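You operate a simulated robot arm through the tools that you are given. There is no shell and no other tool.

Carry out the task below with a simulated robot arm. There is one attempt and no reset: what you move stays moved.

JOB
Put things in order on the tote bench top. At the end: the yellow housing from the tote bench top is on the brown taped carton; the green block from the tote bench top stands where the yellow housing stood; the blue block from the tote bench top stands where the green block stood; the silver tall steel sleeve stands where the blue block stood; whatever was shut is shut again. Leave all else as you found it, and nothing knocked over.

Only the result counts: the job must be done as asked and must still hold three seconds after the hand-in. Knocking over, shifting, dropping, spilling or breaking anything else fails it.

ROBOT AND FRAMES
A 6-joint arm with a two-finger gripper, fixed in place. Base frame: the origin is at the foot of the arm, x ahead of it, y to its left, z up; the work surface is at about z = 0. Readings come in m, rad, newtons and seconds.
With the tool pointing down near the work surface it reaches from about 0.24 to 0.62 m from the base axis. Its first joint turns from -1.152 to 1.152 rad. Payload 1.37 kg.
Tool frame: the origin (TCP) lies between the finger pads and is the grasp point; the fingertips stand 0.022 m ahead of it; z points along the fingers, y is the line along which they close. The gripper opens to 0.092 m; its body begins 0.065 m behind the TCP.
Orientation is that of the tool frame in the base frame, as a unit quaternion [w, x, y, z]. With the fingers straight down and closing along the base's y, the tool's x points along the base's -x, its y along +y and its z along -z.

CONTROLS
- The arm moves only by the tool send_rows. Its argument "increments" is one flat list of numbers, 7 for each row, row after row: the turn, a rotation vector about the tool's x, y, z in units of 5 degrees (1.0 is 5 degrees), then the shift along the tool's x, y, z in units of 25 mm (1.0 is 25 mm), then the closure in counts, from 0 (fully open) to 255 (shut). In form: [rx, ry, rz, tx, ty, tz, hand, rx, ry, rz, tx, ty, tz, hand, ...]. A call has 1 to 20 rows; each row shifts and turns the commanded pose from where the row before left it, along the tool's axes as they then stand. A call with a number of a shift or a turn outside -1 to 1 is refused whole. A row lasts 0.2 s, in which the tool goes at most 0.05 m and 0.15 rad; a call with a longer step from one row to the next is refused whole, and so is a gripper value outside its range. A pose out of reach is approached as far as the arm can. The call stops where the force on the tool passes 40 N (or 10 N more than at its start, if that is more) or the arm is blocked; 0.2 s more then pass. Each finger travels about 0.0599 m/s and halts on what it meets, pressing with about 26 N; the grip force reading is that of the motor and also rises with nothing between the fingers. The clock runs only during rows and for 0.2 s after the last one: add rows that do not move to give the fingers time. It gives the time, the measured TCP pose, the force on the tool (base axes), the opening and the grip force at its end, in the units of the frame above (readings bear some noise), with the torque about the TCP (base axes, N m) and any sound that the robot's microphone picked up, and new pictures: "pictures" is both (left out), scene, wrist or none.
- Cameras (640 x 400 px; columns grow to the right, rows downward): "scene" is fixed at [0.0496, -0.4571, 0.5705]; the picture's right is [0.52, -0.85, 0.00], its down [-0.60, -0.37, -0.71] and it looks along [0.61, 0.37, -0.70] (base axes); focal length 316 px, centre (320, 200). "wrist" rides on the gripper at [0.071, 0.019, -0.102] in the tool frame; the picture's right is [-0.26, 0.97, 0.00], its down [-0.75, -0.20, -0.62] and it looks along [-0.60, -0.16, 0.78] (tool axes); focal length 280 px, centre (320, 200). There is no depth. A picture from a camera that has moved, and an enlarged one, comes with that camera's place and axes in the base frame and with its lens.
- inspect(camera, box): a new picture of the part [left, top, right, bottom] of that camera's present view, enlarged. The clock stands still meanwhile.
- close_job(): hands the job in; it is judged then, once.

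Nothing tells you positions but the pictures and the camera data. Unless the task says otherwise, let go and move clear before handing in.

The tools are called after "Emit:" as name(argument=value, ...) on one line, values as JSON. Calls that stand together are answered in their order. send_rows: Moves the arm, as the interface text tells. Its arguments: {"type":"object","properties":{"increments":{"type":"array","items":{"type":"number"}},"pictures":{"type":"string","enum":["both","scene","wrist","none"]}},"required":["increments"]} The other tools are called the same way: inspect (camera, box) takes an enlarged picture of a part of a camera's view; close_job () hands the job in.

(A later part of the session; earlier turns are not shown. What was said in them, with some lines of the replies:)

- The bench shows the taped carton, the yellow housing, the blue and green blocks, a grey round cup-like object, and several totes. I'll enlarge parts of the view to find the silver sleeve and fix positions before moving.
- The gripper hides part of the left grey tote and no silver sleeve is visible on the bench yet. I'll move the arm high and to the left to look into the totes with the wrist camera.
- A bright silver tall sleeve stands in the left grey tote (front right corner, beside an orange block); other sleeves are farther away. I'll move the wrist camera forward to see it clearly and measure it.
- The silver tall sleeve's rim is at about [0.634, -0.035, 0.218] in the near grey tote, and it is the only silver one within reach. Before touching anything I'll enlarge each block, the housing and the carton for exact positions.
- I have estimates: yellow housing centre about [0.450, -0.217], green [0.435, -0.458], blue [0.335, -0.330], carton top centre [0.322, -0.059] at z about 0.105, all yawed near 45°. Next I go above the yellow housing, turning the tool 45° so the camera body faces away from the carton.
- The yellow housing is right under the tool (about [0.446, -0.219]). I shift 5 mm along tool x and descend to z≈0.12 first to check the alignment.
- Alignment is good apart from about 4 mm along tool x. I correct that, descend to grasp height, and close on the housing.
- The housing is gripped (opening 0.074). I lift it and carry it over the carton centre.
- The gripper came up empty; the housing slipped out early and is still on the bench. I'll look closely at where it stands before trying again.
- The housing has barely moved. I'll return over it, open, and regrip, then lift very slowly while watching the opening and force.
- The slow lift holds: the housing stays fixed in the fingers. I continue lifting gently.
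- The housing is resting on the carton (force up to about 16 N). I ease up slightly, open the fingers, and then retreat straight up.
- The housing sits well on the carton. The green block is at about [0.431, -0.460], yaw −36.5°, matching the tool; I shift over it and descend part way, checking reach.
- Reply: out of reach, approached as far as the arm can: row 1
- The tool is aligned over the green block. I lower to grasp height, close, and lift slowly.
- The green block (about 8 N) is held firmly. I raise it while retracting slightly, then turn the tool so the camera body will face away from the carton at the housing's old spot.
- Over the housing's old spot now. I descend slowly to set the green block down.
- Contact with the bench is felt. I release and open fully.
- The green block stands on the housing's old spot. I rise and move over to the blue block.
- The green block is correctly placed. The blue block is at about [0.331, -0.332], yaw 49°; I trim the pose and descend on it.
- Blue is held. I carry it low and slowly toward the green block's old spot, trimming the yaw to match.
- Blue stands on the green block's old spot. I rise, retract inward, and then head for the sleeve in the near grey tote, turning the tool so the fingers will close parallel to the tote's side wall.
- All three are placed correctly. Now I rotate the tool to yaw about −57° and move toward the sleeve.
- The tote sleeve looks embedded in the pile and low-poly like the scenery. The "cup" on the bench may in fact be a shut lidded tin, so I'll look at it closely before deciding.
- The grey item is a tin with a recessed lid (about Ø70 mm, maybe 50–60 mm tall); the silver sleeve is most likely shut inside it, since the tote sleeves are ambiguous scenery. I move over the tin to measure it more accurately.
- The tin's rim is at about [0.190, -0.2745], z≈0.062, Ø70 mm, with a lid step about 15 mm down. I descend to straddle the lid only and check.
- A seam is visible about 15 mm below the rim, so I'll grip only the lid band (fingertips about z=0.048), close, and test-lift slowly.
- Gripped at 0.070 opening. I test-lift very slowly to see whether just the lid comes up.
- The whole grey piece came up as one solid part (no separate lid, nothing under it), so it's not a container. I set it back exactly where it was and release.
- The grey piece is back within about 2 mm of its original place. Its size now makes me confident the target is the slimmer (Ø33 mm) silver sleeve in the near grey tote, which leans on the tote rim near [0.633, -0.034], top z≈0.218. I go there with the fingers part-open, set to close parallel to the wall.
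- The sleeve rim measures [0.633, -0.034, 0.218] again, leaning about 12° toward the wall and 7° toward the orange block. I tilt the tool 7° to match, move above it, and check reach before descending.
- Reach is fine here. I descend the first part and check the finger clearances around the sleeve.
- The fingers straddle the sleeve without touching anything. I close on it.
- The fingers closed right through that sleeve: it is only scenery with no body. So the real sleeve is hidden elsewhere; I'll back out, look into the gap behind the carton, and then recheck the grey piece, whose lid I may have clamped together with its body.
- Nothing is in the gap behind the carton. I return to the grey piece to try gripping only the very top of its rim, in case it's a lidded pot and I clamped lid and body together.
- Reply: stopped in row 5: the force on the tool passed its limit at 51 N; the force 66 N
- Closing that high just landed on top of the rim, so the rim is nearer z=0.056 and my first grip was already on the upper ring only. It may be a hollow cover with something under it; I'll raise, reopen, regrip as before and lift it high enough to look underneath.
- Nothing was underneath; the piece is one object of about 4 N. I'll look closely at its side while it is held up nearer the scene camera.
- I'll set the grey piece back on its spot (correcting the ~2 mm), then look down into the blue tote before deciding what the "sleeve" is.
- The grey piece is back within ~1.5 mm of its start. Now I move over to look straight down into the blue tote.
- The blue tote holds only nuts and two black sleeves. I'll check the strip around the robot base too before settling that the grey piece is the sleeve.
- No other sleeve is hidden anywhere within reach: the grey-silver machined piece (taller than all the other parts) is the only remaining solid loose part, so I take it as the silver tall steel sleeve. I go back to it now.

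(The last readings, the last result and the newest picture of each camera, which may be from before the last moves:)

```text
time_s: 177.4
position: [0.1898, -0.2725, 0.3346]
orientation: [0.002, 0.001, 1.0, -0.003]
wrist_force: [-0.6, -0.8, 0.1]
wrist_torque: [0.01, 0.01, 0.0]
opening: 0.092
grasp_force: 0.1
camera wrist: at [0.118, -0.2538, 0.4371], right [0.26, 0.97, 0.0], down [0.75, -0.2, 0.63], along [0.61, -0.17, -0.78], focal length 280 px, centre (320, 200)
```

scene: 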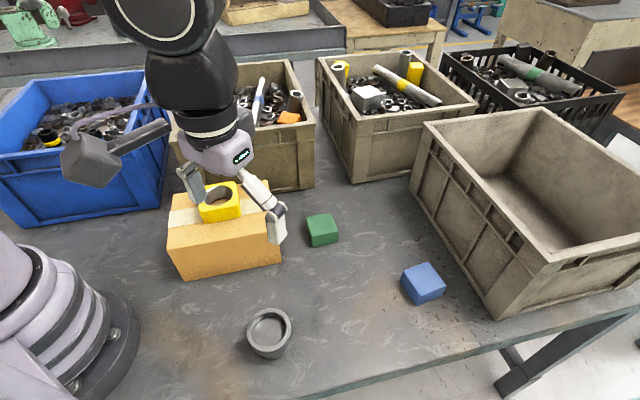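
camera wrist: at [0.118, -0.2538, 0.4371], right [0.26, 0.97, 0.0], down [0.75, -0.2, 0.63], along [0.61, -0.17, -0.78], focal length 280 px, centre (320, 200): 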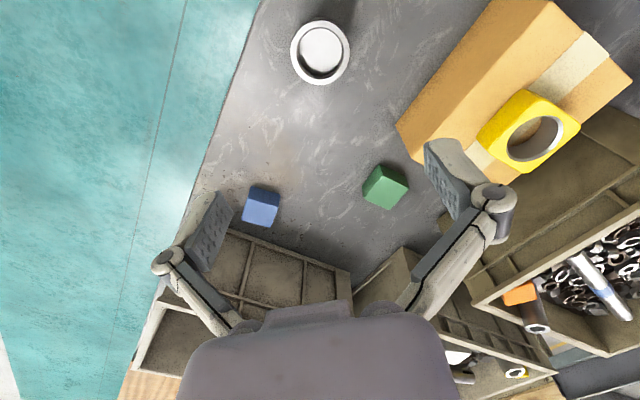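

Before relocating it, one more test: the groove could be the seam of a twist-off lid, so I'll grip the upper ring, press down firmly, and twist counter-clockwise through a large angle while listening for a click.

Emit:
send_rows(increments=[0, 0, 1, 0, 0, 0, 0, 0, 0, 1, 0, 0, 0, 0, 0, 0, 1, 0, 0, 0, 0, 0, 0, 1, 0, 0, 0, 0, 0, 0, 1, 0, 0, 0, 0, 0, 0, 1, 0, 0, 0, 0, 0, 0, 1, 0, 0, 0, 0, 0, 0, 1, 0, 0, 0, 0, 0, 0, 1, 0, 0, 0, 0, 0, 0, 1, 0, 0, 0, 0, 0, 0, 1, 0, 0, 0, 0, 0, 0, 1, 0, 0, 0, 0, 0, 0, 1, 0, 0, 0, 0, 0, 0, 1, 0, 0, 0, 0, 0, 0, 1, 0, 0, 0, 0, 0, 0, 0, 0, 0, 1, 0, 0, 0, 0, 0, 0, 1, 0, 0, 0, 0, 0, 0, 1, 0, 0, 0, 0, 0, 0, 1, 0, 0, 0, 0, 0, 0, 1, 0], pictures="both")

Emit:
inspect(camera="wrist", box=[240, 20, 400, 140])

```text
time_s: 181.6
position: [0.1924, -0.2721, 0.2113]
orientation: [0.003, 0.609, 0.793, 0.0]
wrist_force: [-0.3, 0.2, 0.9]
wrist_torque: [0.02, -0.01, 0.01]
opening: 0.0919
grasp_force: 0.1
camera wrist: at [0.1922, -0.1991, 0.3129], right [1.0, 0.0, 0.0], down [-0.01, -0.78, 0.63], along [0.0, -0.63, -0.78], focal length 280 px, centre (320, 200)
```

scene: 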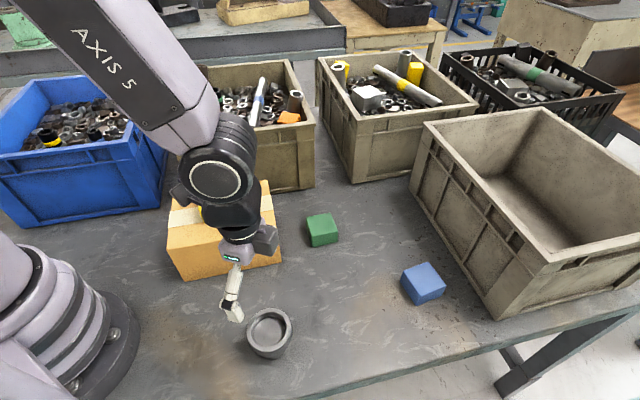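
wrist: 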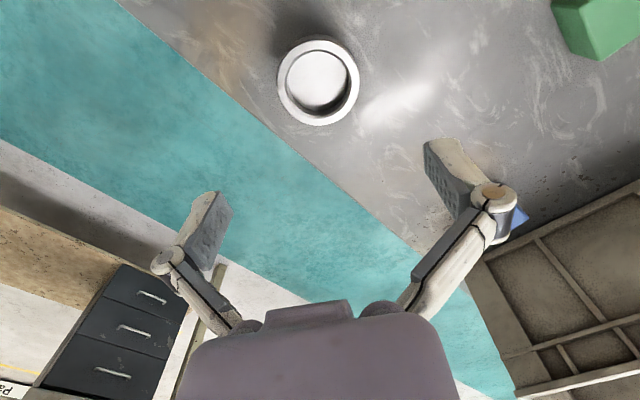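

```text
3.33 times, centred on (320, 80) of wrist
camera zoom: at [0.1922, -0.1991, 0.3129], right [1.0, 0.0, 0.0], down [-0.01, -0.78, 0.63], along [0.0, -0.63, -0.78], focal length 935 px, centre (320, 600)
```

zoom: 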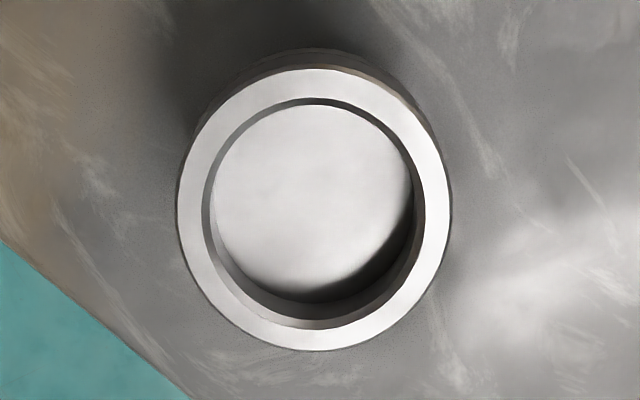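

Emit:
send_rows(increments=[0, 0, 0, 0, -0.07, 1, 0, 0, 0, 0, 0, 0, 1, 0, 0, 0, 0, 0, 0, 1, 0, 0, 0, 0, 0, 0, 1, 0, 0, 0, 0, 0, 0, 1, 0, 0, 0, 0, 0, 0, 0.7, 0, 0, 0, 0, 0, 0, 0, 0, 0, 0, 0, 0, 0, 0, 150, 0, 0, 0, 0, 0, 0, 255, 0, 0, 0, 0, 0, 0, 255, 0, 0, 0, 0, 0, 0, 255, 0, 0, 0, 0, 0, 0, 255], pictures="wrist")

```text
time_s: 184.2
position: [0.1932, -0.2726, 0.0667]
orientation: [0.003, 0.609, 0.793, 0.0]
wrist_force: [-1.9, -0.7, 0.3]
wrist_torque: [0.06, 0.01, 0.02]
opening: 0.0691
grasp_force: 26.2
camera wrist: at [0.1922, -0.2007, 0.1698], right [1.0, 0.0, 0.0], down [0.0, -0.78, 0.63], along [0.0, -0.63, -0.78], focal length 280 px, centre (320, 200)
```

wrist: 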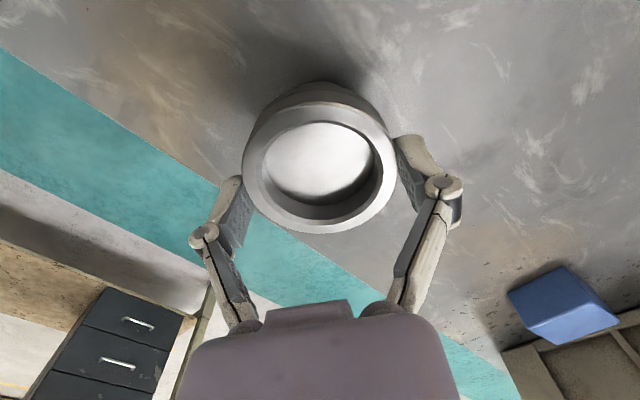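

Emit:
send_rows(increments=[0, 0, 0, 0, 0, 0.06, 255, 0, 0, 0, 0, 0, 0, 255], pictures="none")

```text
time_s: 184.8
position: [0.1935, -0.2749, 0.0664]
orientation: [0.003, 0.608, 0.794, 0.0]
wrist_force: [2.6, 7.2, 15.8]
wrist_torque: [0.14, -0.06, 0.0]
opening: 0.0696
grasp_force: 25.8
```

Pressing with about 16 N; now I twist counter-clockwise 75° and read torque and sound.

Emit:
send_rows(increments=[0, 0, -1, 0, 0, 0.02, 255, 0, 0, -1, 0, 0, 0, 255, 0, 0, -1, 0, 0, 0, 255], pictures="none")

Emit:
send_rows(increments=[0, 0, -1, 0, 0, 0.02, 255, 0, 0, -1, 0, 0, 0, 255, 0, 0, -1, 0, 0, 0, 255, 0, 0, -1, 0, 0, 0.02, 255, 0, 0, -1, 0, 0, 0, 255, 0, 0, -1, 0, 0, 0, 255, 0, 0, -1, 0, 0, 0.02, 255, 0, 0, -1, 0, 0, 0, 255, 0, 0, -1, 0, 0, 0, 255, 0, 0, -1, 0, 0, 0, 255, 0, 0, -1, 0, 0, 0, 255, 0, 0, -1, 0, 0, 0, 255], pictures="both")

```text
time_s: 185.6
position: [0.192, -0.2742, 0.0648]
orientation: [0.004, 0.499, 0.867, -0.001]
wrist_force: [0.5, -1.3, 0.0]
wrist_torque: [-0.17, -0.07, -0.05]
opening: 0.0694
grasp_force: 25.9
```

```text
time_s: 188.2
position: [0.1929, -0.276, 0.0641]
orientation: [0.001, -0.001, 1.0, -0.003]
wrist_force: [2.7, -1.7, 3.5]
wrist_torque: [0.03, -0.25, -0.07]
opening: 0.0692
grasp_force: 25.9
camera wrist: at [0.1204, -0.2561, 0.167], right [0.26, 0.97, -0.01], down [0.75, -0.2, 0.63], along [0.61, -0.17, -0.78], focal length 280 px, centre (320, 200)
```

scene: 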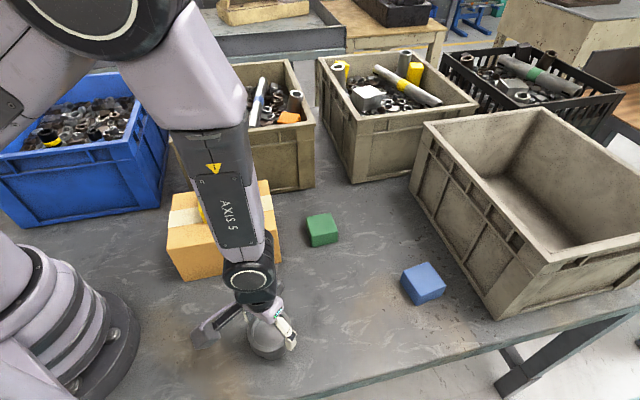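
wrist: 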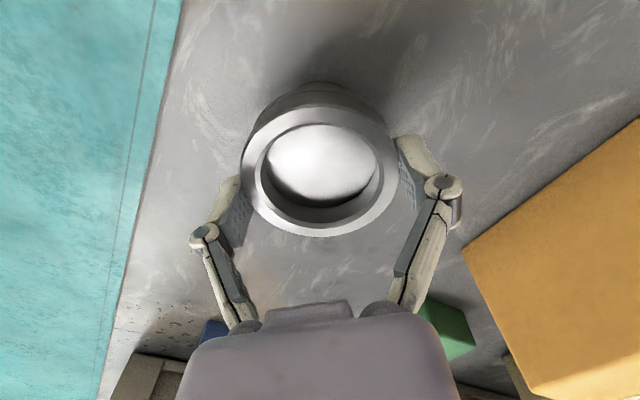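

Emit:
send_rows(increments=[0, 0, -1, 0, 0, 0.02, 255, 0, 0, -1, 0, 0, 0, 255, 0, 0, -1, 0, 0, 0, 255, 0, 0, -1, 0, 0, 0.02, 255, 0, 0, -1, 0, 0, 0, 255, 0, 0, -1, 0, 0, 0, 255, 0, 0, -1, 0, 0, 0.02, 255, 0, 0, -1, 0, 0, 0, 255, 0, 0, -1, 0, 0, 0, 255, 0, 0, -1, 0, 0, 0, 255, 0, 0, -1, 0, 0, 0, 255, 0, 0, -1, 0, 0, 0, 255, 0, 0, -1, 0, 0, 0, 255, 0, 0, -1, 0, 0, 0, 255, 0, 0, -1, 0, 0, 0, 255], pictures="none")

Emit:
send_rows(increments=[0, 0, 0, 0, 0, -0.1, 255, 0, 0, 0, 0, 0, -0.15, 255, 0, 0, 0, 0, 0, -0.2, 255, 0, 0, 0, 0, 0, -0.2, 255, 0, 0, 0, 0, 0, -0.2, 255, 0, 0, 0, 0, 0, -0.2, 255, 0, 0, 0, 0, 0, -0.2, 255, 0, 0, 0, 0, 0, 0, 255], pictures="both")

Emit:
inspect(camera="scene", box=[210, 270, 330, 370])

Emit:
inspect(camera="wrist", box=[220, 40, 420, 240])

```text
time_s: 191.4
position: [0.1907, -0.2746, 0.0623]
orientation: [0.0, -0.61, 0.793, -0.003]
wrist_force: [-0.7, 0.2, 0.4]
wrist_torque: [0.02, -0.02, -0.03]
opening: 0.0694
grasp_force: 26.3
```

```text
time_s: 193.2
position: [0.1908, -0.2747, 0.0908]
orientation: [0.0, -0.609, 0.793, -0.004]
wrist_force: [-0.1, 0.0, -3.5]
wrist_torque: [0.0, 0.03, 0.01]
opening: 0.0691
grasp_force: 25.6
out of reach, approached as far as the arm can: row 3
camera wrist: at [0.1532, -0.3385, 0.1934], right [-0.86, 0.5, -0.01], down [0.39, 0.68, 0.62], along [0.32, 0.54, -0.78], focal length 280 px, centre (320, 200)
```

scene: 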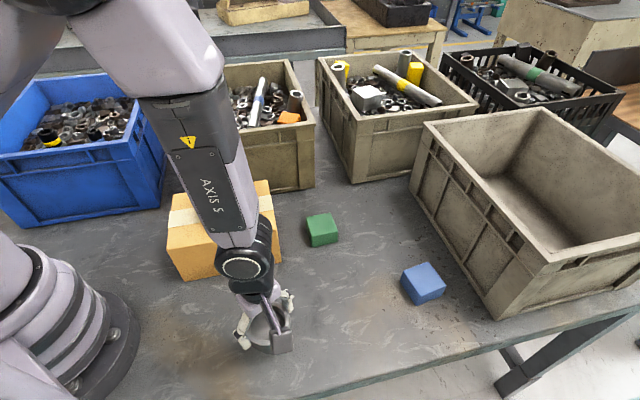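
wrist: 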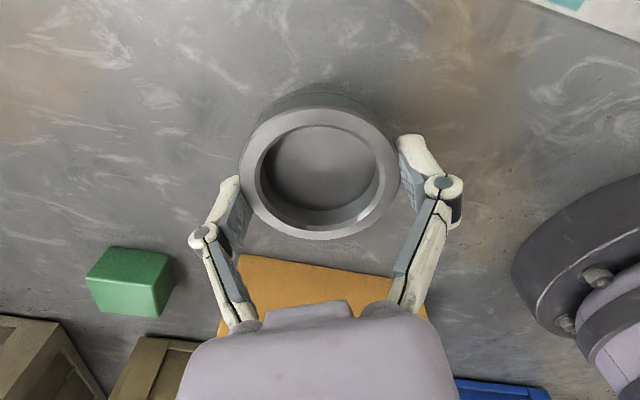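

```text
4.00 times, centred on (270, 320) of scene
camera zoom: at [0.0496, -0.4571, 0.5705], right [0.52, -0.85, 0.0], down [-0.6, -0.37, -0.71], along [0.61, 0.37, -0.7], focal length 1265 px, centre (520, -280)
```

zoom: 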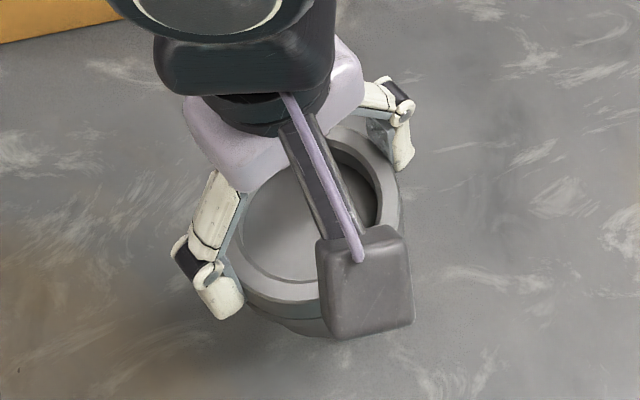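

```text
2.00 times, centred on (320, 140) of wrist
camera zoom: at [0.1532, -0.3385, 0.1934], right [-0.86, 0.5, -0.01], down [0.39, 0.68, 0.62], along [0.32, 0.54, -0.78], focal length 561 px, centre (320, 320)
```

zoom: 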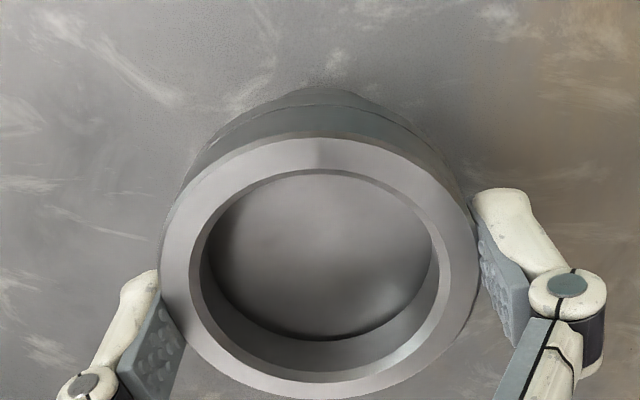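

The piece stays whole even after a 150° twist, so it is simply a one-piece machined sleeve. I carry it to the blue block's old spot.

Emit:
send_rows(increments=[0, 0, 0.6, 0, 0, 0, 255, 0, 0, 0.8, 0, 0, 0, 255, 0, 0, 0.8, 0, 0, 0, 255, 0, 0, 0.8, 0, 0, 0, 255, 0, 0, 0.8, 0, 0, 0, 255, 0, 0, 0.8, 0, 0, 0, 255, 0, 0, 0, 0, 0, 0, 255], pictures="none")

```text
time_s: 194.8
position: [0.1916, -0.276, 0.0906]
orientation: [0.001, -0.437, 0.9, -0.004]
wrist_force: [-0.7, 0.1, -4.4]
wrist_torque: [-0.03, -0.01, 0.01]
opening: 0.069
grasp_force: 26.2
```

Emit:
send_rows(increments=[0, 0, 0, -0.0572, -0.201, 0, 255, 0, 0, 0, -0.1145, -0.402, 0, 255, 0, 0, 0, -0.1145, -0.402, 0, 255, 0, 0, 0, -0.1145, -0.402, 0, 255, 0, 0, 0, -0.1145, -0.402, 0, 255, 0, 0, 0, -0.1145, -0.402, 0, 255, 0, 0, 0, -0.1145, -0.402, 0, 255, 0, 0, 0, -0.1145, -0.402, 0, 255, 0, 0, 0, -0.1145, -0.402, 0, 255, 0, 0, 0, -0.1145, -0.402, 0, 255, 0, 0, 0, -0.1145, -0.402, 0, 255, 0, 0, 0, -0.1145, -0.402, 0, 255, 0, 0, 0, -0.1145, -0.402, 0, 255, 0, 0, 0, -0.1145, -0.402, 0, 255, 0, 0, 0, -0.0572, -0.201, 0, 255, 0, 0, 0, -0.0572, -0.201, 0, 255, 0, 0, 0, 0, 0, 0, 255], pictures="both")

```text
time_s: 198.4
position: [0.3319, -0.3318, 0.0916]
orientation: [0.001, -0.438, 0.899, -0.004]
wrist_force: [-0.3, 0.6, -4.3]
wrist_torque: [0.01, 0.02, 0.01]
opening: 0.0693
grasp_force: 26.3
camera wrist: at [0.2728, -0.3761, 0.1936], right [-0.6, 0.8, -0.01], down [0.62, 0.47, 0.63], along [0.5, 0.37, -0.78], focal length 280 px, centre (320, 200)
```

scene: 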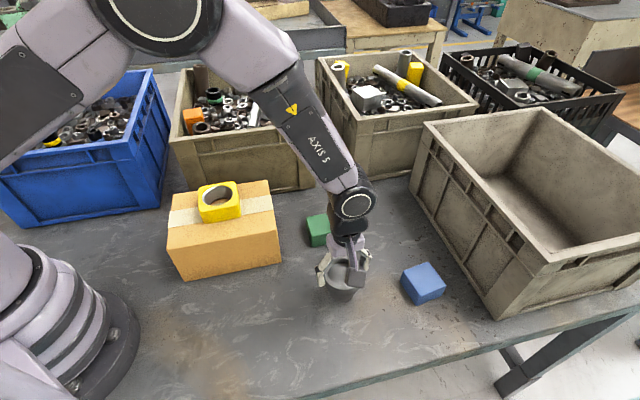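
wrist: 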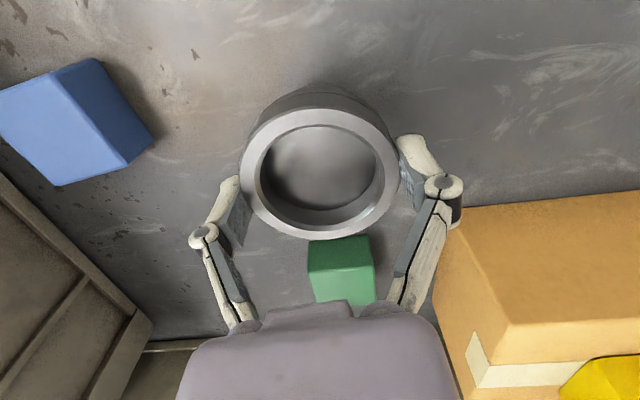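

Emit:
send_rows(increments=[0, 0, 0, -0.01, -0.03, 0.2, 255, 0, 0, 0, 0, 0, 0.2, 255, 0, 0, 0, 0, 0, 0.2, 255, 0, 0, 0, 0, 0, 0.2, 255, 0, 0, 0, 0, 0, 0.15, 255, 0, 0, 0, 0, 0, 0.08, 255, 0, 0, 0, 0, 0, 0, 255], pictures="none")

Emit:
send_rows(increments=[0, 0, 0, 0, 0, 0.05, 255, 0, 0, 0, 0, 0, 0, 255], pictures="none")

```text
time_s: 200.0
position: [0.3313, -0.3314, 0.0652]
orientation: [0.001, -0.439, 0.899, -0.004]
wrist_force: [-0.3, -0.2, -3.6]
wrist_torque: [0.0, 0.03, -0.01]
opening: 0.0693
grasp_force: 25.8
```

```text
time_s: 200.6
position: [0.3331, -0.3328, 0.0647]
orientation: [0.0, -0.439, 0.899, -0.004]
wrist_force: [-0.7, 0.3, -4.0]
wrist_torque: [0.02, -0.01, 0.02]
opening: 0.069
grasp_force: 25.6
```

Emit:
send_rows(increments=[0, 0, 0, 0, 0, 0.05, 255, 0, 0, 0, 0, 0, 0, 255], pictures="none")

Emit:
send_rows(increments=[0, 0, 0, 0, 0, 0.04, 255, 0, 0, 0, 0, 0, 0, 255], pictures="none")

```text
time_s: 201.2
position: [0.3331, -0.333, 0.0625]
orientation: [0.001, -0.439, 0.898, -0.003]
wrist_force: [-3.4, 3.6, 9.4]
wrist_torque: [0.45, 0.0, 0.11]
opening: 0.0694
grasp_force: 26.0
```

```text
time_s: 201.8
position: [0.3324, -0.3332, 0.062]
orientation: [0.001, -0.438, 0.899, -0.003]
wrist_force: [-8.3, 2.1, 15.7]
wrist_torque: [0.05, 0.22, -0.03]
opening: 0.0696
grasp_force: 26.2
```

Contact with the bench is felt. I ease off, release, and rise clear.

Emit:
send_rows(increments=[0, 0, 0, 0, 0, -0.05, 255, 0, 0, 0, 0, 0, 0, 220, 0, 0, 0, 0, 0, 0, 120, 0, 0, 0, 0, 0, 0, 40, 0, 0, 0, 0, 0, 0, 0, 0, 0, 0, 0, 0, 0, 0, 0, 0, 0, 0, 0, -0.3, 0, 0, 0, 0, 0, 0, -0.7, 0, 0, 0, 0, 0, 0, -1, 0, 0, 0, 0, 0, 0, -1, 0, 0, 0, 0, 0, 0, -1, 0, 0, 0, 0, 0, 0, -1, 0, 0, 0, 0, 0, 0, -1, 0, 0, 0, 0, 0, 0, -1, 0, 0, 0, 0, 0, 0, -1, 0, 0, 0, 0, 0, 0, 0, 0], pictures="both")

Emit:
inspect(camera="scene", box=[302, 255, 382, 315])

Emit:
inspect(camera="scene", box=[220, 290, 330, 370])

```text
time_s: 205.2
position: [0.3307, -0.3312, 0.2621]
orientation: [0.001, -0.439, 0.899, -0.003]
wrist_force: [0.0, 0.3, 0.4]
wrist_torque: [-0.02, 0.06, -0.01]
opening: 0.0917
grasp_force: 0.0
camera wrist: at [0.2712, -0.3759, 0.3647], right [-0.6, 0.8, -0.01], down [0.62, 0.47, 0.63], along [0.5, 0.37, -0.78], focal length 280 px, centre (320, 200)
```

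scene: 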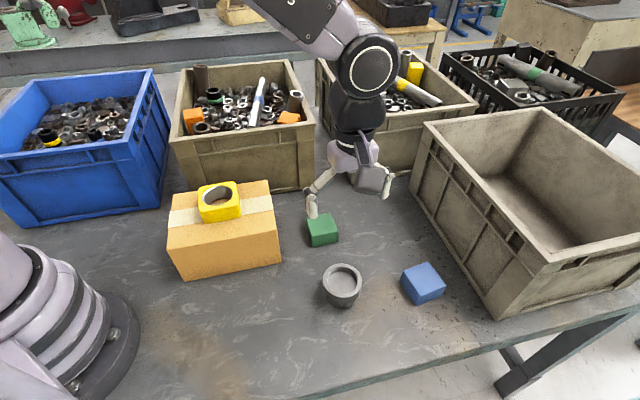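
wrist: 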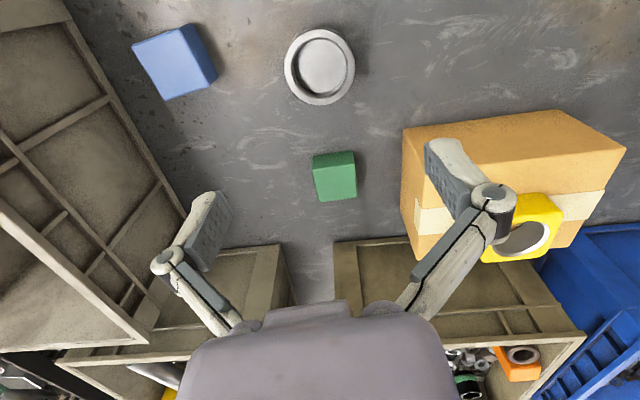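

```text
6.67 times, centred on (342, 285) of scene
camera zoom: at [0.0496, -0.4571, 0.5705], right [0.52, -0.85, 0.0], down [-0.6, -0.37, -0.71], along [0.61, 0.37, -0.7], focal length 2108 px, centre (173, -367)
```

zoom: 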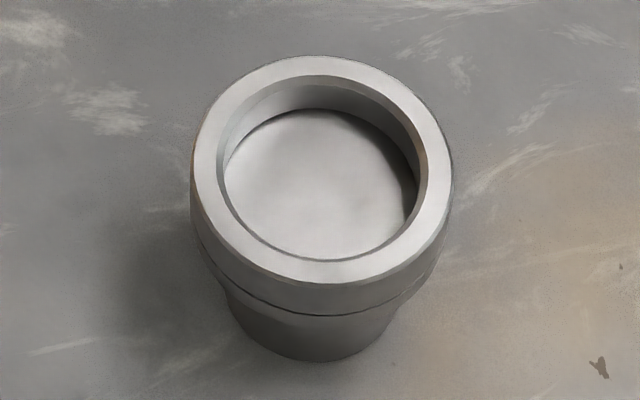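

```text
5.00 times, centred on (275, 330) of scene
camera zoom: at [0.0496, -0.4571, 0.5705], right [0.52, -0.85, 0.0], down [-0.6, -0.37, -0.71], along [0.61, 0.37, -0.7], focal length 1581 px, centre (545, -450)
```

zoom: 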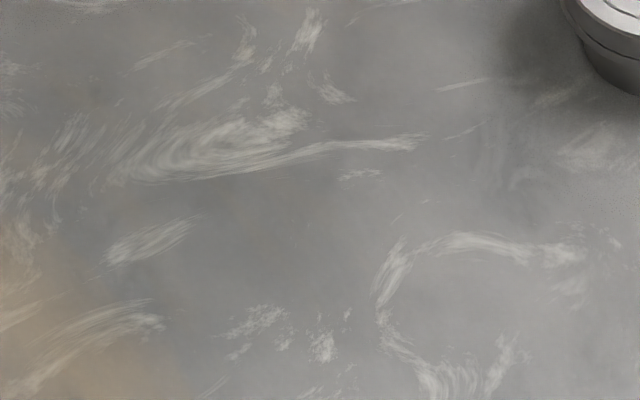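

The sleeve-like piece now stands on the blue block's old spot, but from this angle it looks rather like a jar with a lid seam. I'll look closer at the seam.

Emit:
inspect(camera="scene", box=[318, 270, 366, 310])

Emit:
inspect(camera="wrist", box=[270, 15, 370, 115])

```text
10.00 times, centred on (342, 290) of scene
camera zoom: at [0.0496, -0.4571, 0.5705], right [0.52, -0.85, 0.0], down [-0.6, -0.37, -0.71], along [0.61, 0.37, -0.7], focal length 3162 px, centre (100, -700)
```

zoom: 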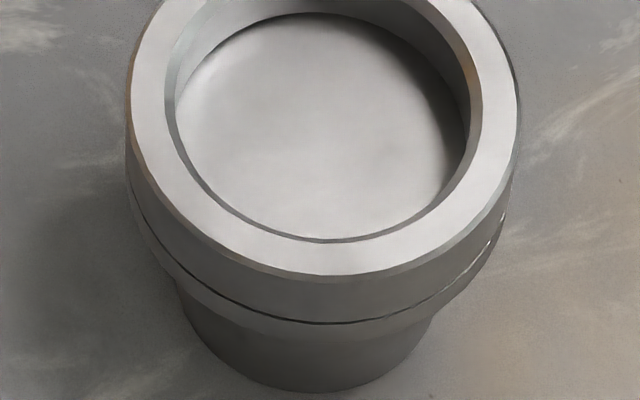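

```text
4.00 times, centred on (320, 65) of wrist
camera zoom: at [0.2712, -0.3759, 0.3647], right [-0.6, 0.8, -0.01], down [0.62, 0.47, 0.63], along [0.5, 0.37, -0.78], focal length 1122 px, centre (320, 740)
```

zoom: 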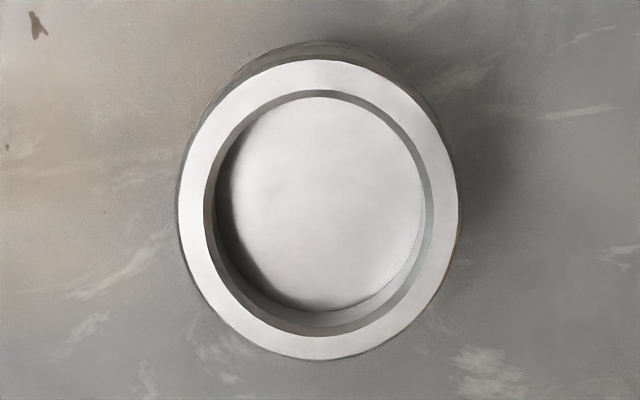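

The seam now looks open on one side, and in my last lift the fingertips had slid below it. I'll regrip only the top ring, above the seam, and test-lift once more to be sure whether it is a lid.

Emit:
send_rows(increments=[0, 0, 0, 0, 0, 1, 0, 0, 0, 0, 0, 0, 1, 0, 0, 0, 0, 0, 0, 1, 0, 0, 0, 0, 0, 0, 1, 0, 0, 0, 0, 0, 0, 1, 0, 0, 0, 0, 0, 0, 1, 0, 0, 0, 0, 0, 0, 1, 0, 0, 0, 0, 0, 0, 0.6, 0, 0, 0, 0, 0, 0, 0, 0], pictures="wrist")

Emit:
inspect(camera="wrist", box=[220, 70, 420, 240])

```text
time_s: 207.2
position: [0.3331, -0.3331, 0.0711]
orientation: [0.001, -0.439, 0.898, -0.004]
wrist_force: [0.1, 0.2, 0.3]
wrist_torque: [-0.02, 0.02, -0.02]
opening: 0.0919
grasp_force: 0.0
camera wrist: at [0.2742, -0.3772, 0.1731], right [-0.6, 0.8, -0.01], down [0.62, 0.47, 0.63], along [0.5, 0.37, -0.78], focal length 280 px, centre (320, 200)
```

wrist: 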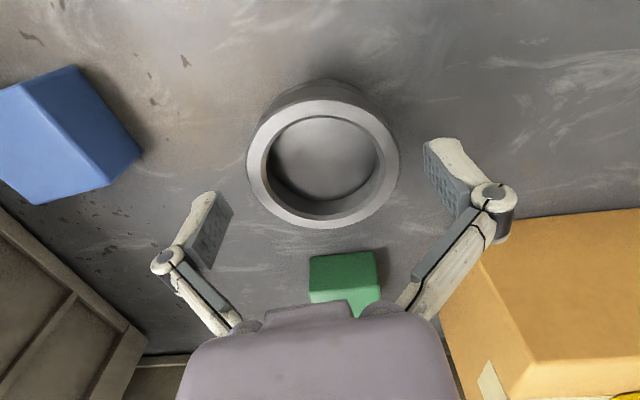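

```text
2.35 times, centred on (320, 155) of wrist
camera zoom: at [0.2742, -0.3772, 0.1731], right [-0.6, 0.8, -0.01], down [0.62, 0.47, 0.63], along [0.5, 0.37, -0.78], focal length 660 px, centre (320, 306)
```

zoom: 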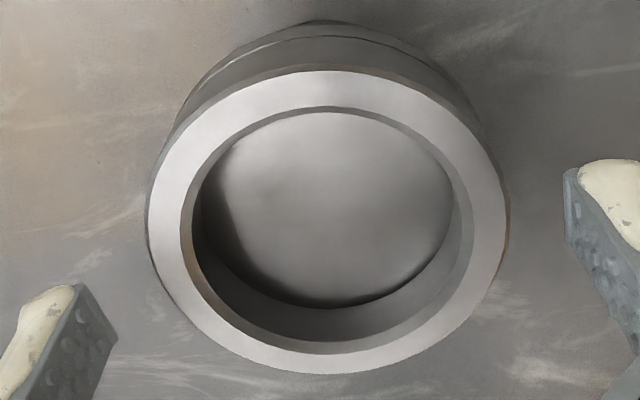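

Emit:
send_rows(increments=[0, 0, 0, 0, 0.03, 0.03, 0, 0, 0, 0, 0, 0, 0, 150, 0, 0, 0, 0, 0, 0, 255, 0, 0, 0, 0, 0, 0, 255, 0, 0, 0, 0, 0, 0, 255, 0, 0, 0, 0, 0, 0, 255, 0, 0, 0, 0, 0, 0, 255], pictures="none")

Emit:
send_rows(increments=[0, 0, 0, 0, 0, -0.06, 255, 0, 0, 0, 0, 0, -0.08, 255, 0, 0, 0, 0, 0, -0.1, 255, 0, 0, 0, 0, 0, -0.15, 255, 0, 0, 0, 0, 0, -0.15, 255, 0, 0, 0, 0, 0, -0.15, 255, 0, 0, 0, 0, 0, 0, 255], pictures="both")

Emit:
inspect(camera="scene", box=[312, 260, 376, 310])

Emit:
inspect(camera="wrist", box=[220, 70, 420, 240])

```text
time_s: 208.8
position: [0.3325, -0.3332, 0.0703]
orientation: [0.0, -0.438, 0.899, -0.003]
wrist_force: [-0.1, -1.8, 0.0]
wrist_torque: [-0.15, -0.01, -0.03]
opening: 0.0695
grasp_force: 26.3
```

```text
time_s: 210.4
position: [0.3327, -0.3309, 0.0887]
orientation: [0.001, -0.439, 0.899, -0.003]
wrist_force: [0.1, 0.7, -3.8]
wrist_torque: [-0.02, -0.03, 0.03]
opening: 0.0693
grasp_force: 26.1
camera wrist: at [0.2731, -0.3757, 0.1915], right [-0.6, 0.8, -0.01], down [0.62, 0.47, 0.63], along [0.5, 0.37, -0.78], focal length 280 px, centre (320, 200)
```

scene: 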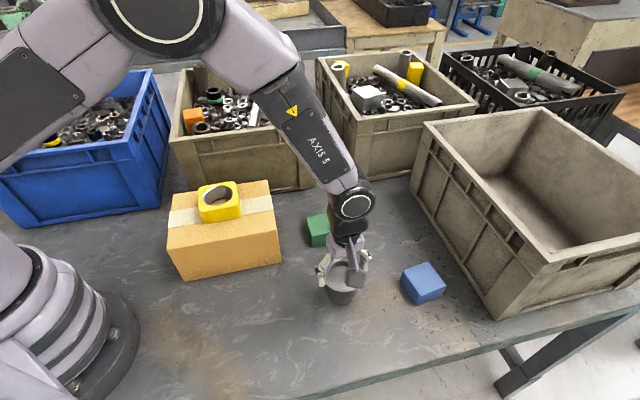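
wrist: 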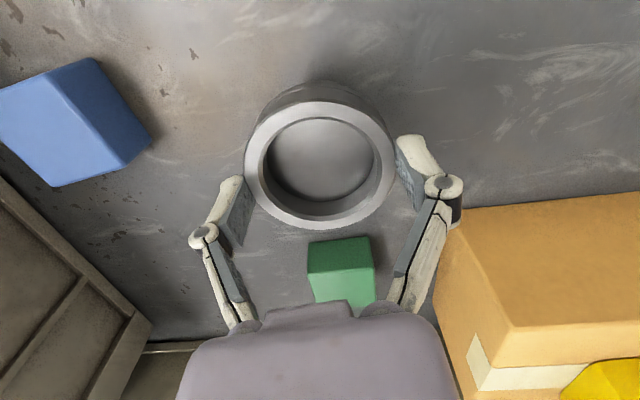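

```text
8.00 times, centred on (344, 285) of scene
camera zoom: at [0.0496, -0.4571, 0.5705], right [0.52, -0.85, 0.0], down [-0.6, -0.37, -0.71], along [0.61, 0.37, -0.7], focal length 2529 px, centre (128, -480)
```

zoom: 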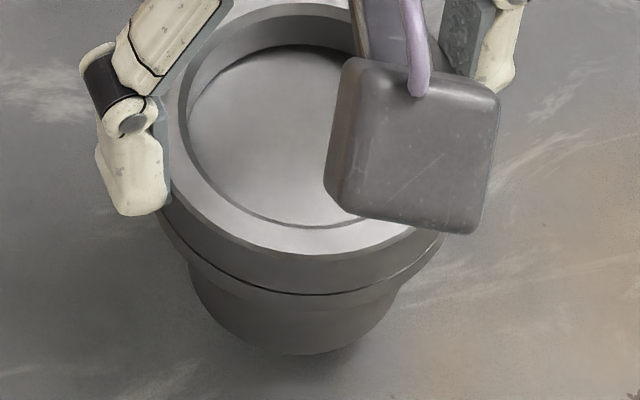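

```text
2.35 times, centred on (320, 155) of wrist
camera zoom: at [0.2731, -0.3757, 0.1915], right [-0.6, 0.8, -0.01], down [0.62, 0.47, 0.63], along [0.5, 0.37, -0.78], focal length 660 px, centre (320, 306)
```

zoom: 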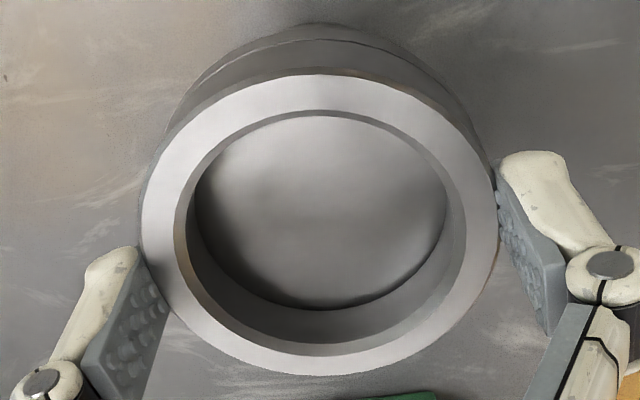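

Even gripped above the seam, it comes up as one solid part, so it is the sleeve. I set it back down on the blue block's old spot and release.

Emit:
send_rows(increments=[0, 0, 0, 0, 0, 0.15, 255, 0, 0, 0, 0, 0, 0.15, 255, 0, 0, 0, 0, 0, 0.15, 255, 0, 0, 0, 0, 0, 0.1, 255, 0, 0, 0, 0, 0, 0.08, 255, 0, 0, 0, 0, 0, 0, 255], pictures="none")

Emit:
send_rows(increments=[0, 0, 0, 0, 0, 0.05, 255, 0, 0, 0, 0, 0, 0, 255], pictures="none")

```text
time_s: 211.8
position: [0.3318, -0.3318, 0.0731]
orientation: [0.0, -0.438, 0.899, -0.004]
wrist_force: [-0.3, 0.0, -4.1]
wrist_torque: [0.02, -0.02, 0.0]
opening: 0.0694
grasp_force: 26.3
```

```text
time_s: 212.4
position: [0.3324, -0.3309, 0.0728]
orientation: [0.001, -0.438, 0.899, -0.003]
wrist_force: [0.1, -0.9, -4.0]
wrist_torque: [0.02, 0.0, -0.01]
opening: 0.0692
grasp_force: 25.5
```

Emit:
send_rows(increments=[0, 0, 0, 0, 0, 0.06, 255, 0, 0, 0, 0, 0, 0, 255], pictures="none")

Emit:
send_rows(increments=[0, 0, 0, 0, 0, 0.04, 255, 0, 0, 0, 0, 0, 0, 255], pictures="none")

```text
time_s: 213.0
position: [0.3314, -0.3306, 0.0706]
orientation: [0.001, -0.438, 0.899, -0.004]
wrist_force: [0.4, -0.4, -4.1]
wrist_torque: [-0.03, -0.01, -0.02]
opening: 0.0692
grasp_force: 26.0
```

```text
time_s: 213.6
position: [0.3328, -0.3316, 0.071]
orientation: [0.0, -0.439, 0.899, -0.002]
wrist_force: [-4.4, 5.1, 10.5]
wrist_torque: [0.08, 0.13, -0.01]
opening: 0.0694
grasp_force: 26.4
```

Before releasing, a quick safe check: I lift it a few millimetres and shake along the closing direction to listen for anything rattling inside.

Emit:
send_rows(increments=[0, 0, 0, 0, 0, -0.1, 255, 0, 0, 0, 0, 0, -0.15, 255, 0, 0, 0, 0, 0, 0, 255, 0, 0, 0, 0, 0.5, 0, 255, 0, 0, 0, 0, -0.8, 0, 255, 0, 0, 0, 0, 0.8, 0, 255, 0, 0, 0, 0, -0.8, 0, 255, 0, 0, 0, 0, 0.8, 0, 255, 0, 0, 0, 0, -0.8, 0, 255, 0, 0, 0, 0, 0.8, 0, 255, 0, 0, 0, 0, -0.5, 0, 255, 0, 0, 0, 0, 0, 0, 255], pictures="scene")

```text
time_s: 216.2
position: [0.3319, -0.3326, 0.0768]
orientation: [0.001, -0.438, 0.899, -0.002]
wrist_force: [0.1, 0.0, -4.1]
wrist_torque: [0.02, 0.02, 0.05]
opening: 0.069
grasp_force: 26.0
```

scene: 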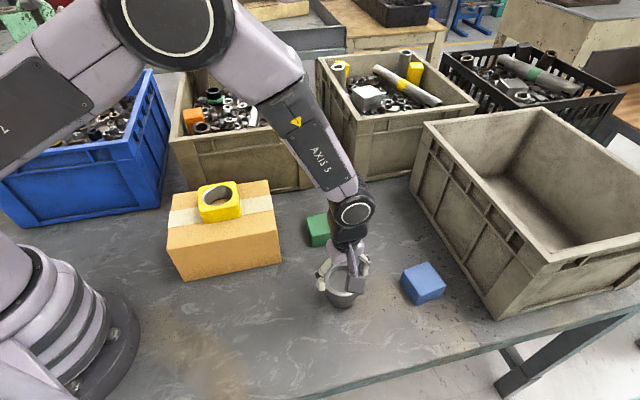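

No sound at all, so nothing is loose inside. I set the sleeve down and release it.

Emit:
send_rows(increments=[0, 0, 0, 0, 0, 0.12, 255, 0, 0, 0, 0, 0, 0.08, 255, 0, 0, 0, 0, 0, 0.04, 255, 0, 0, 0, 0, 0, 0, 255], pictures="none")

```text
time_s: 217.2
position: [0.3317, -0.3327, 0.0717]
orientation: [0.001, -0.439, 0.899, -0.003]
wrist_force: [1.0, 0.0, -2.2]
wrist_torque: [0.04, -0.02, -0.02]
opening: 0.0693
grasp_force: 26.0
```

Emit:
send_rows(increments=[0, 0, 0, 0, 0, 0.02, 255, 0, 0, 0, 0, 0, 0, 220, 0, 0, 0, 0, 0, 0, 120, 0, 0, 0, 0, 0, 0, 40, 0, 0, 0, 0, 0, 0, 0, 0, 0, 0, 0, 0, 0, 0, 0, 0, 0, 0, 0, -0.3, 0, 0, 0, 0, 0, 0, -0.7, 0, 0, 0, 0, 0, 0, -1, 0, 0, 0, 0, 0, 0, -1, 0, 0, 0, 0, 0, 0, -1, 0, 0, 0, 0, 0, 0, -1, 0, 0, 0, 0, 0, 0, -1, 0, 0, 0, 0, 0, 0, -1, 0, 0, 0, 0, 0, 0, -1, 0, 0, 0, 0, 0, 0, -1, 0, 0, 0, 0, 0, 0, 0, 0], pictures="both")

Emit:
inspect(camera="scene", box=[302, 255, 382, 315])

Emit:
inspect(camera="wrist", box=[240, 10, 400, 130])

```text
time_s: 220.8
position: [0.3302, -0.3309, 0.2938]
orientation: [0.001, -0.438, 0.899, -0.003]
wrist_force: [-0.1, -0.4, 0.2]
wrist_torque: [0.0, 0.01, 0.0]
opening: 0.092
grasp_force: 0.1
camera wrist: at [0.2706, -0.3754, 0.3971], right [-0.6, 0.8, -0.01], down [0.62, 0.47, 0.63], along [0.5, 0.37, -0.78], focal length 280 px, centre (320, 200)
```

scene: 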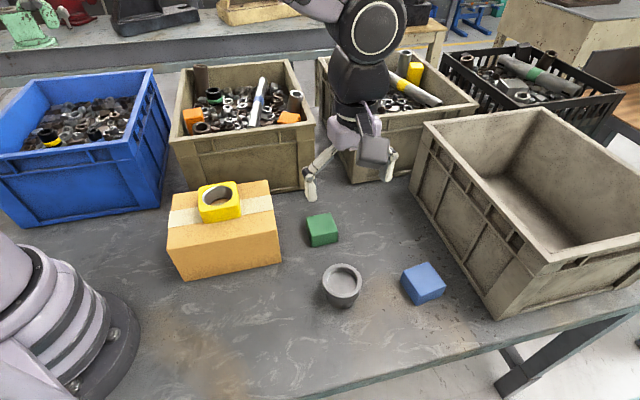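
wrist: 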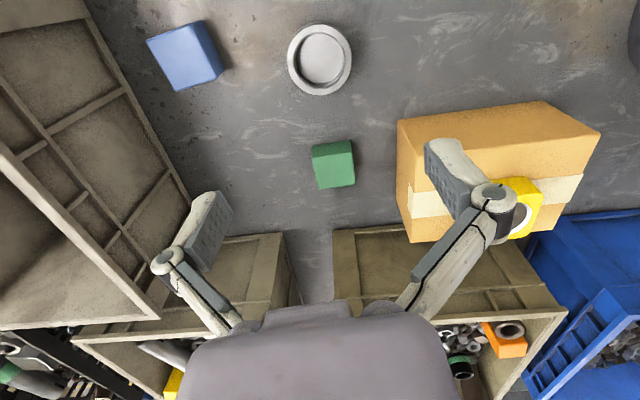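

```text
6.67 times, centred on (342, 285) of scene
camera zoom: at [0.0496, -0.4571, 0.5705], right [0.52, -0.85, 0.0], down [-0.6, -0.37, -0.71], along [0.61, 0.37, -0.7], focal length 2108 px, centre (173, -367)
```

zoom: 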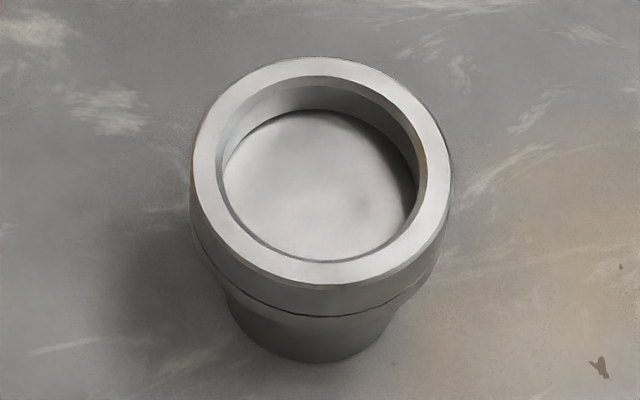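

```text
3.33 times, centred on (320, 70) of wrist
camera zoom: at [0.2706, -0.3754, 0.3971], right [-0.6, 0.8, -0.01], down [0.62, 0.47, 0.63], along [0.5, 0.37, -0.78], focal length 935 px, centre (320, 633)
```

zoom: 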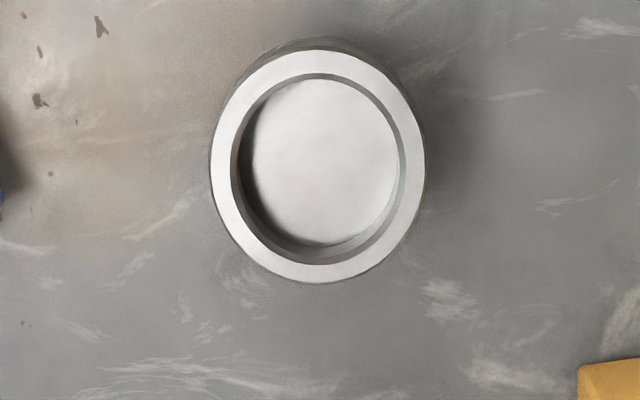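

Everything is in place: housing on the carton, green on the housing's spot, blue on green's spot, and the silver steel sleeve on blue's spot. I move a bit clear and take one last look before handing in.

Emit:
send_rows(increments=[0, 0, 0, 0, 0, -0.8, 0, 0, 0, 0, 0, 0, -0.8, 0, 0, 0, 0, 0, 0, 0, 0, 0, 0, 0, 0, 0, 0, 0], pictures="scene")

Emit:
inspect(camera="scene", box=[160, 160, 480, 340])

```text
time_s: 221.8
position: [0.3303, -0.3308, 0.3343]
orientation: [0.001, -0.439, 0.898, -0.003]
wrist_force: [-0.5, -0.1, 0.0]
wrist_torque: [0.01, 0.01, 0.0]
opening: 0.092
grasp_force: 0.1
```

scene: 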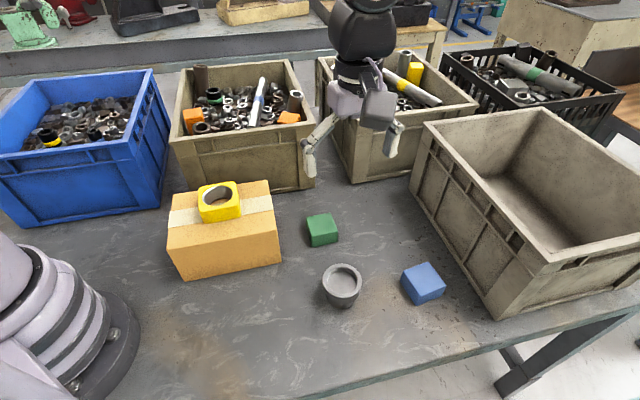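

```text
2.00 times, centred on (320, 250) of scene
camera zoom: at [0.0496, -0.4571, 0.5705], right [0.52, -0.85, 0.0], down [-0.6, -0.37, -0.71], along [0.61, 0.37, -0.7], focal length 632 px, centre (320, 100)
```

zoom: 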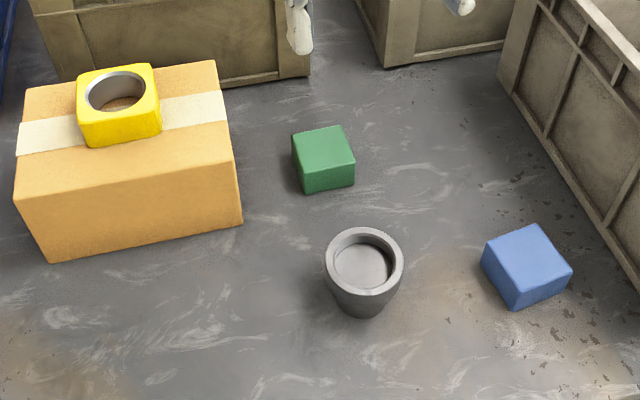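

Emit:
close_job()

```text
The job is handed in.
```

I handed the job in, but I'm not certain the part I moved as the "silver tall steel sleeve" is the one the job meant. The other three moves look right in the last pictures.

| Item | Where it is now | How sure |
|---|---|---|
| Yellow housing | On top of the brown taped carton, near its centre | Sure |
| Green block | Where the yellow housing stood | Sure |
| Blue block | Where the green block stood, within a millimetre or so | Sure |
| Grey-silver round part | Where the blue block stood, within a couple of millimetres | Sure of the place, not that it is the sleeve |

**Why I'm unsure about the sleeve:**
- The part I moved is about 70 mm across and 60 mm tall, with a shallow recess on top instead of an open bore. It also has a seam that looks like a lid.
- It came up in one piece each time, even when I gripped it above the seam and after I twisted it. Nothing rattled inside.
- A silver sleeve in the near grey tote matches the description better. The fingers closed straight through it, so it is only scenery and cannot be picked up.
- I saw no other silver sleeve that could be picked up. The floor of the empty tote next to its near wall stayed out of view, but it is beyond the arm's reach anyway.

If that part was not the sleeve, the job fails on that point and I have also moved something that should have stayed put.

**Other things that happened:**
- The first lift of the housing slipped. It stayed where it was, and the second, slower lift held.
- While testing, a finger pressed on the rim of the grey part with over 50 N, and I turned and shook it. I saw no damage.
- The carton did not shift, and I saw nothing knocked over. I opened nothing that would need shutting.
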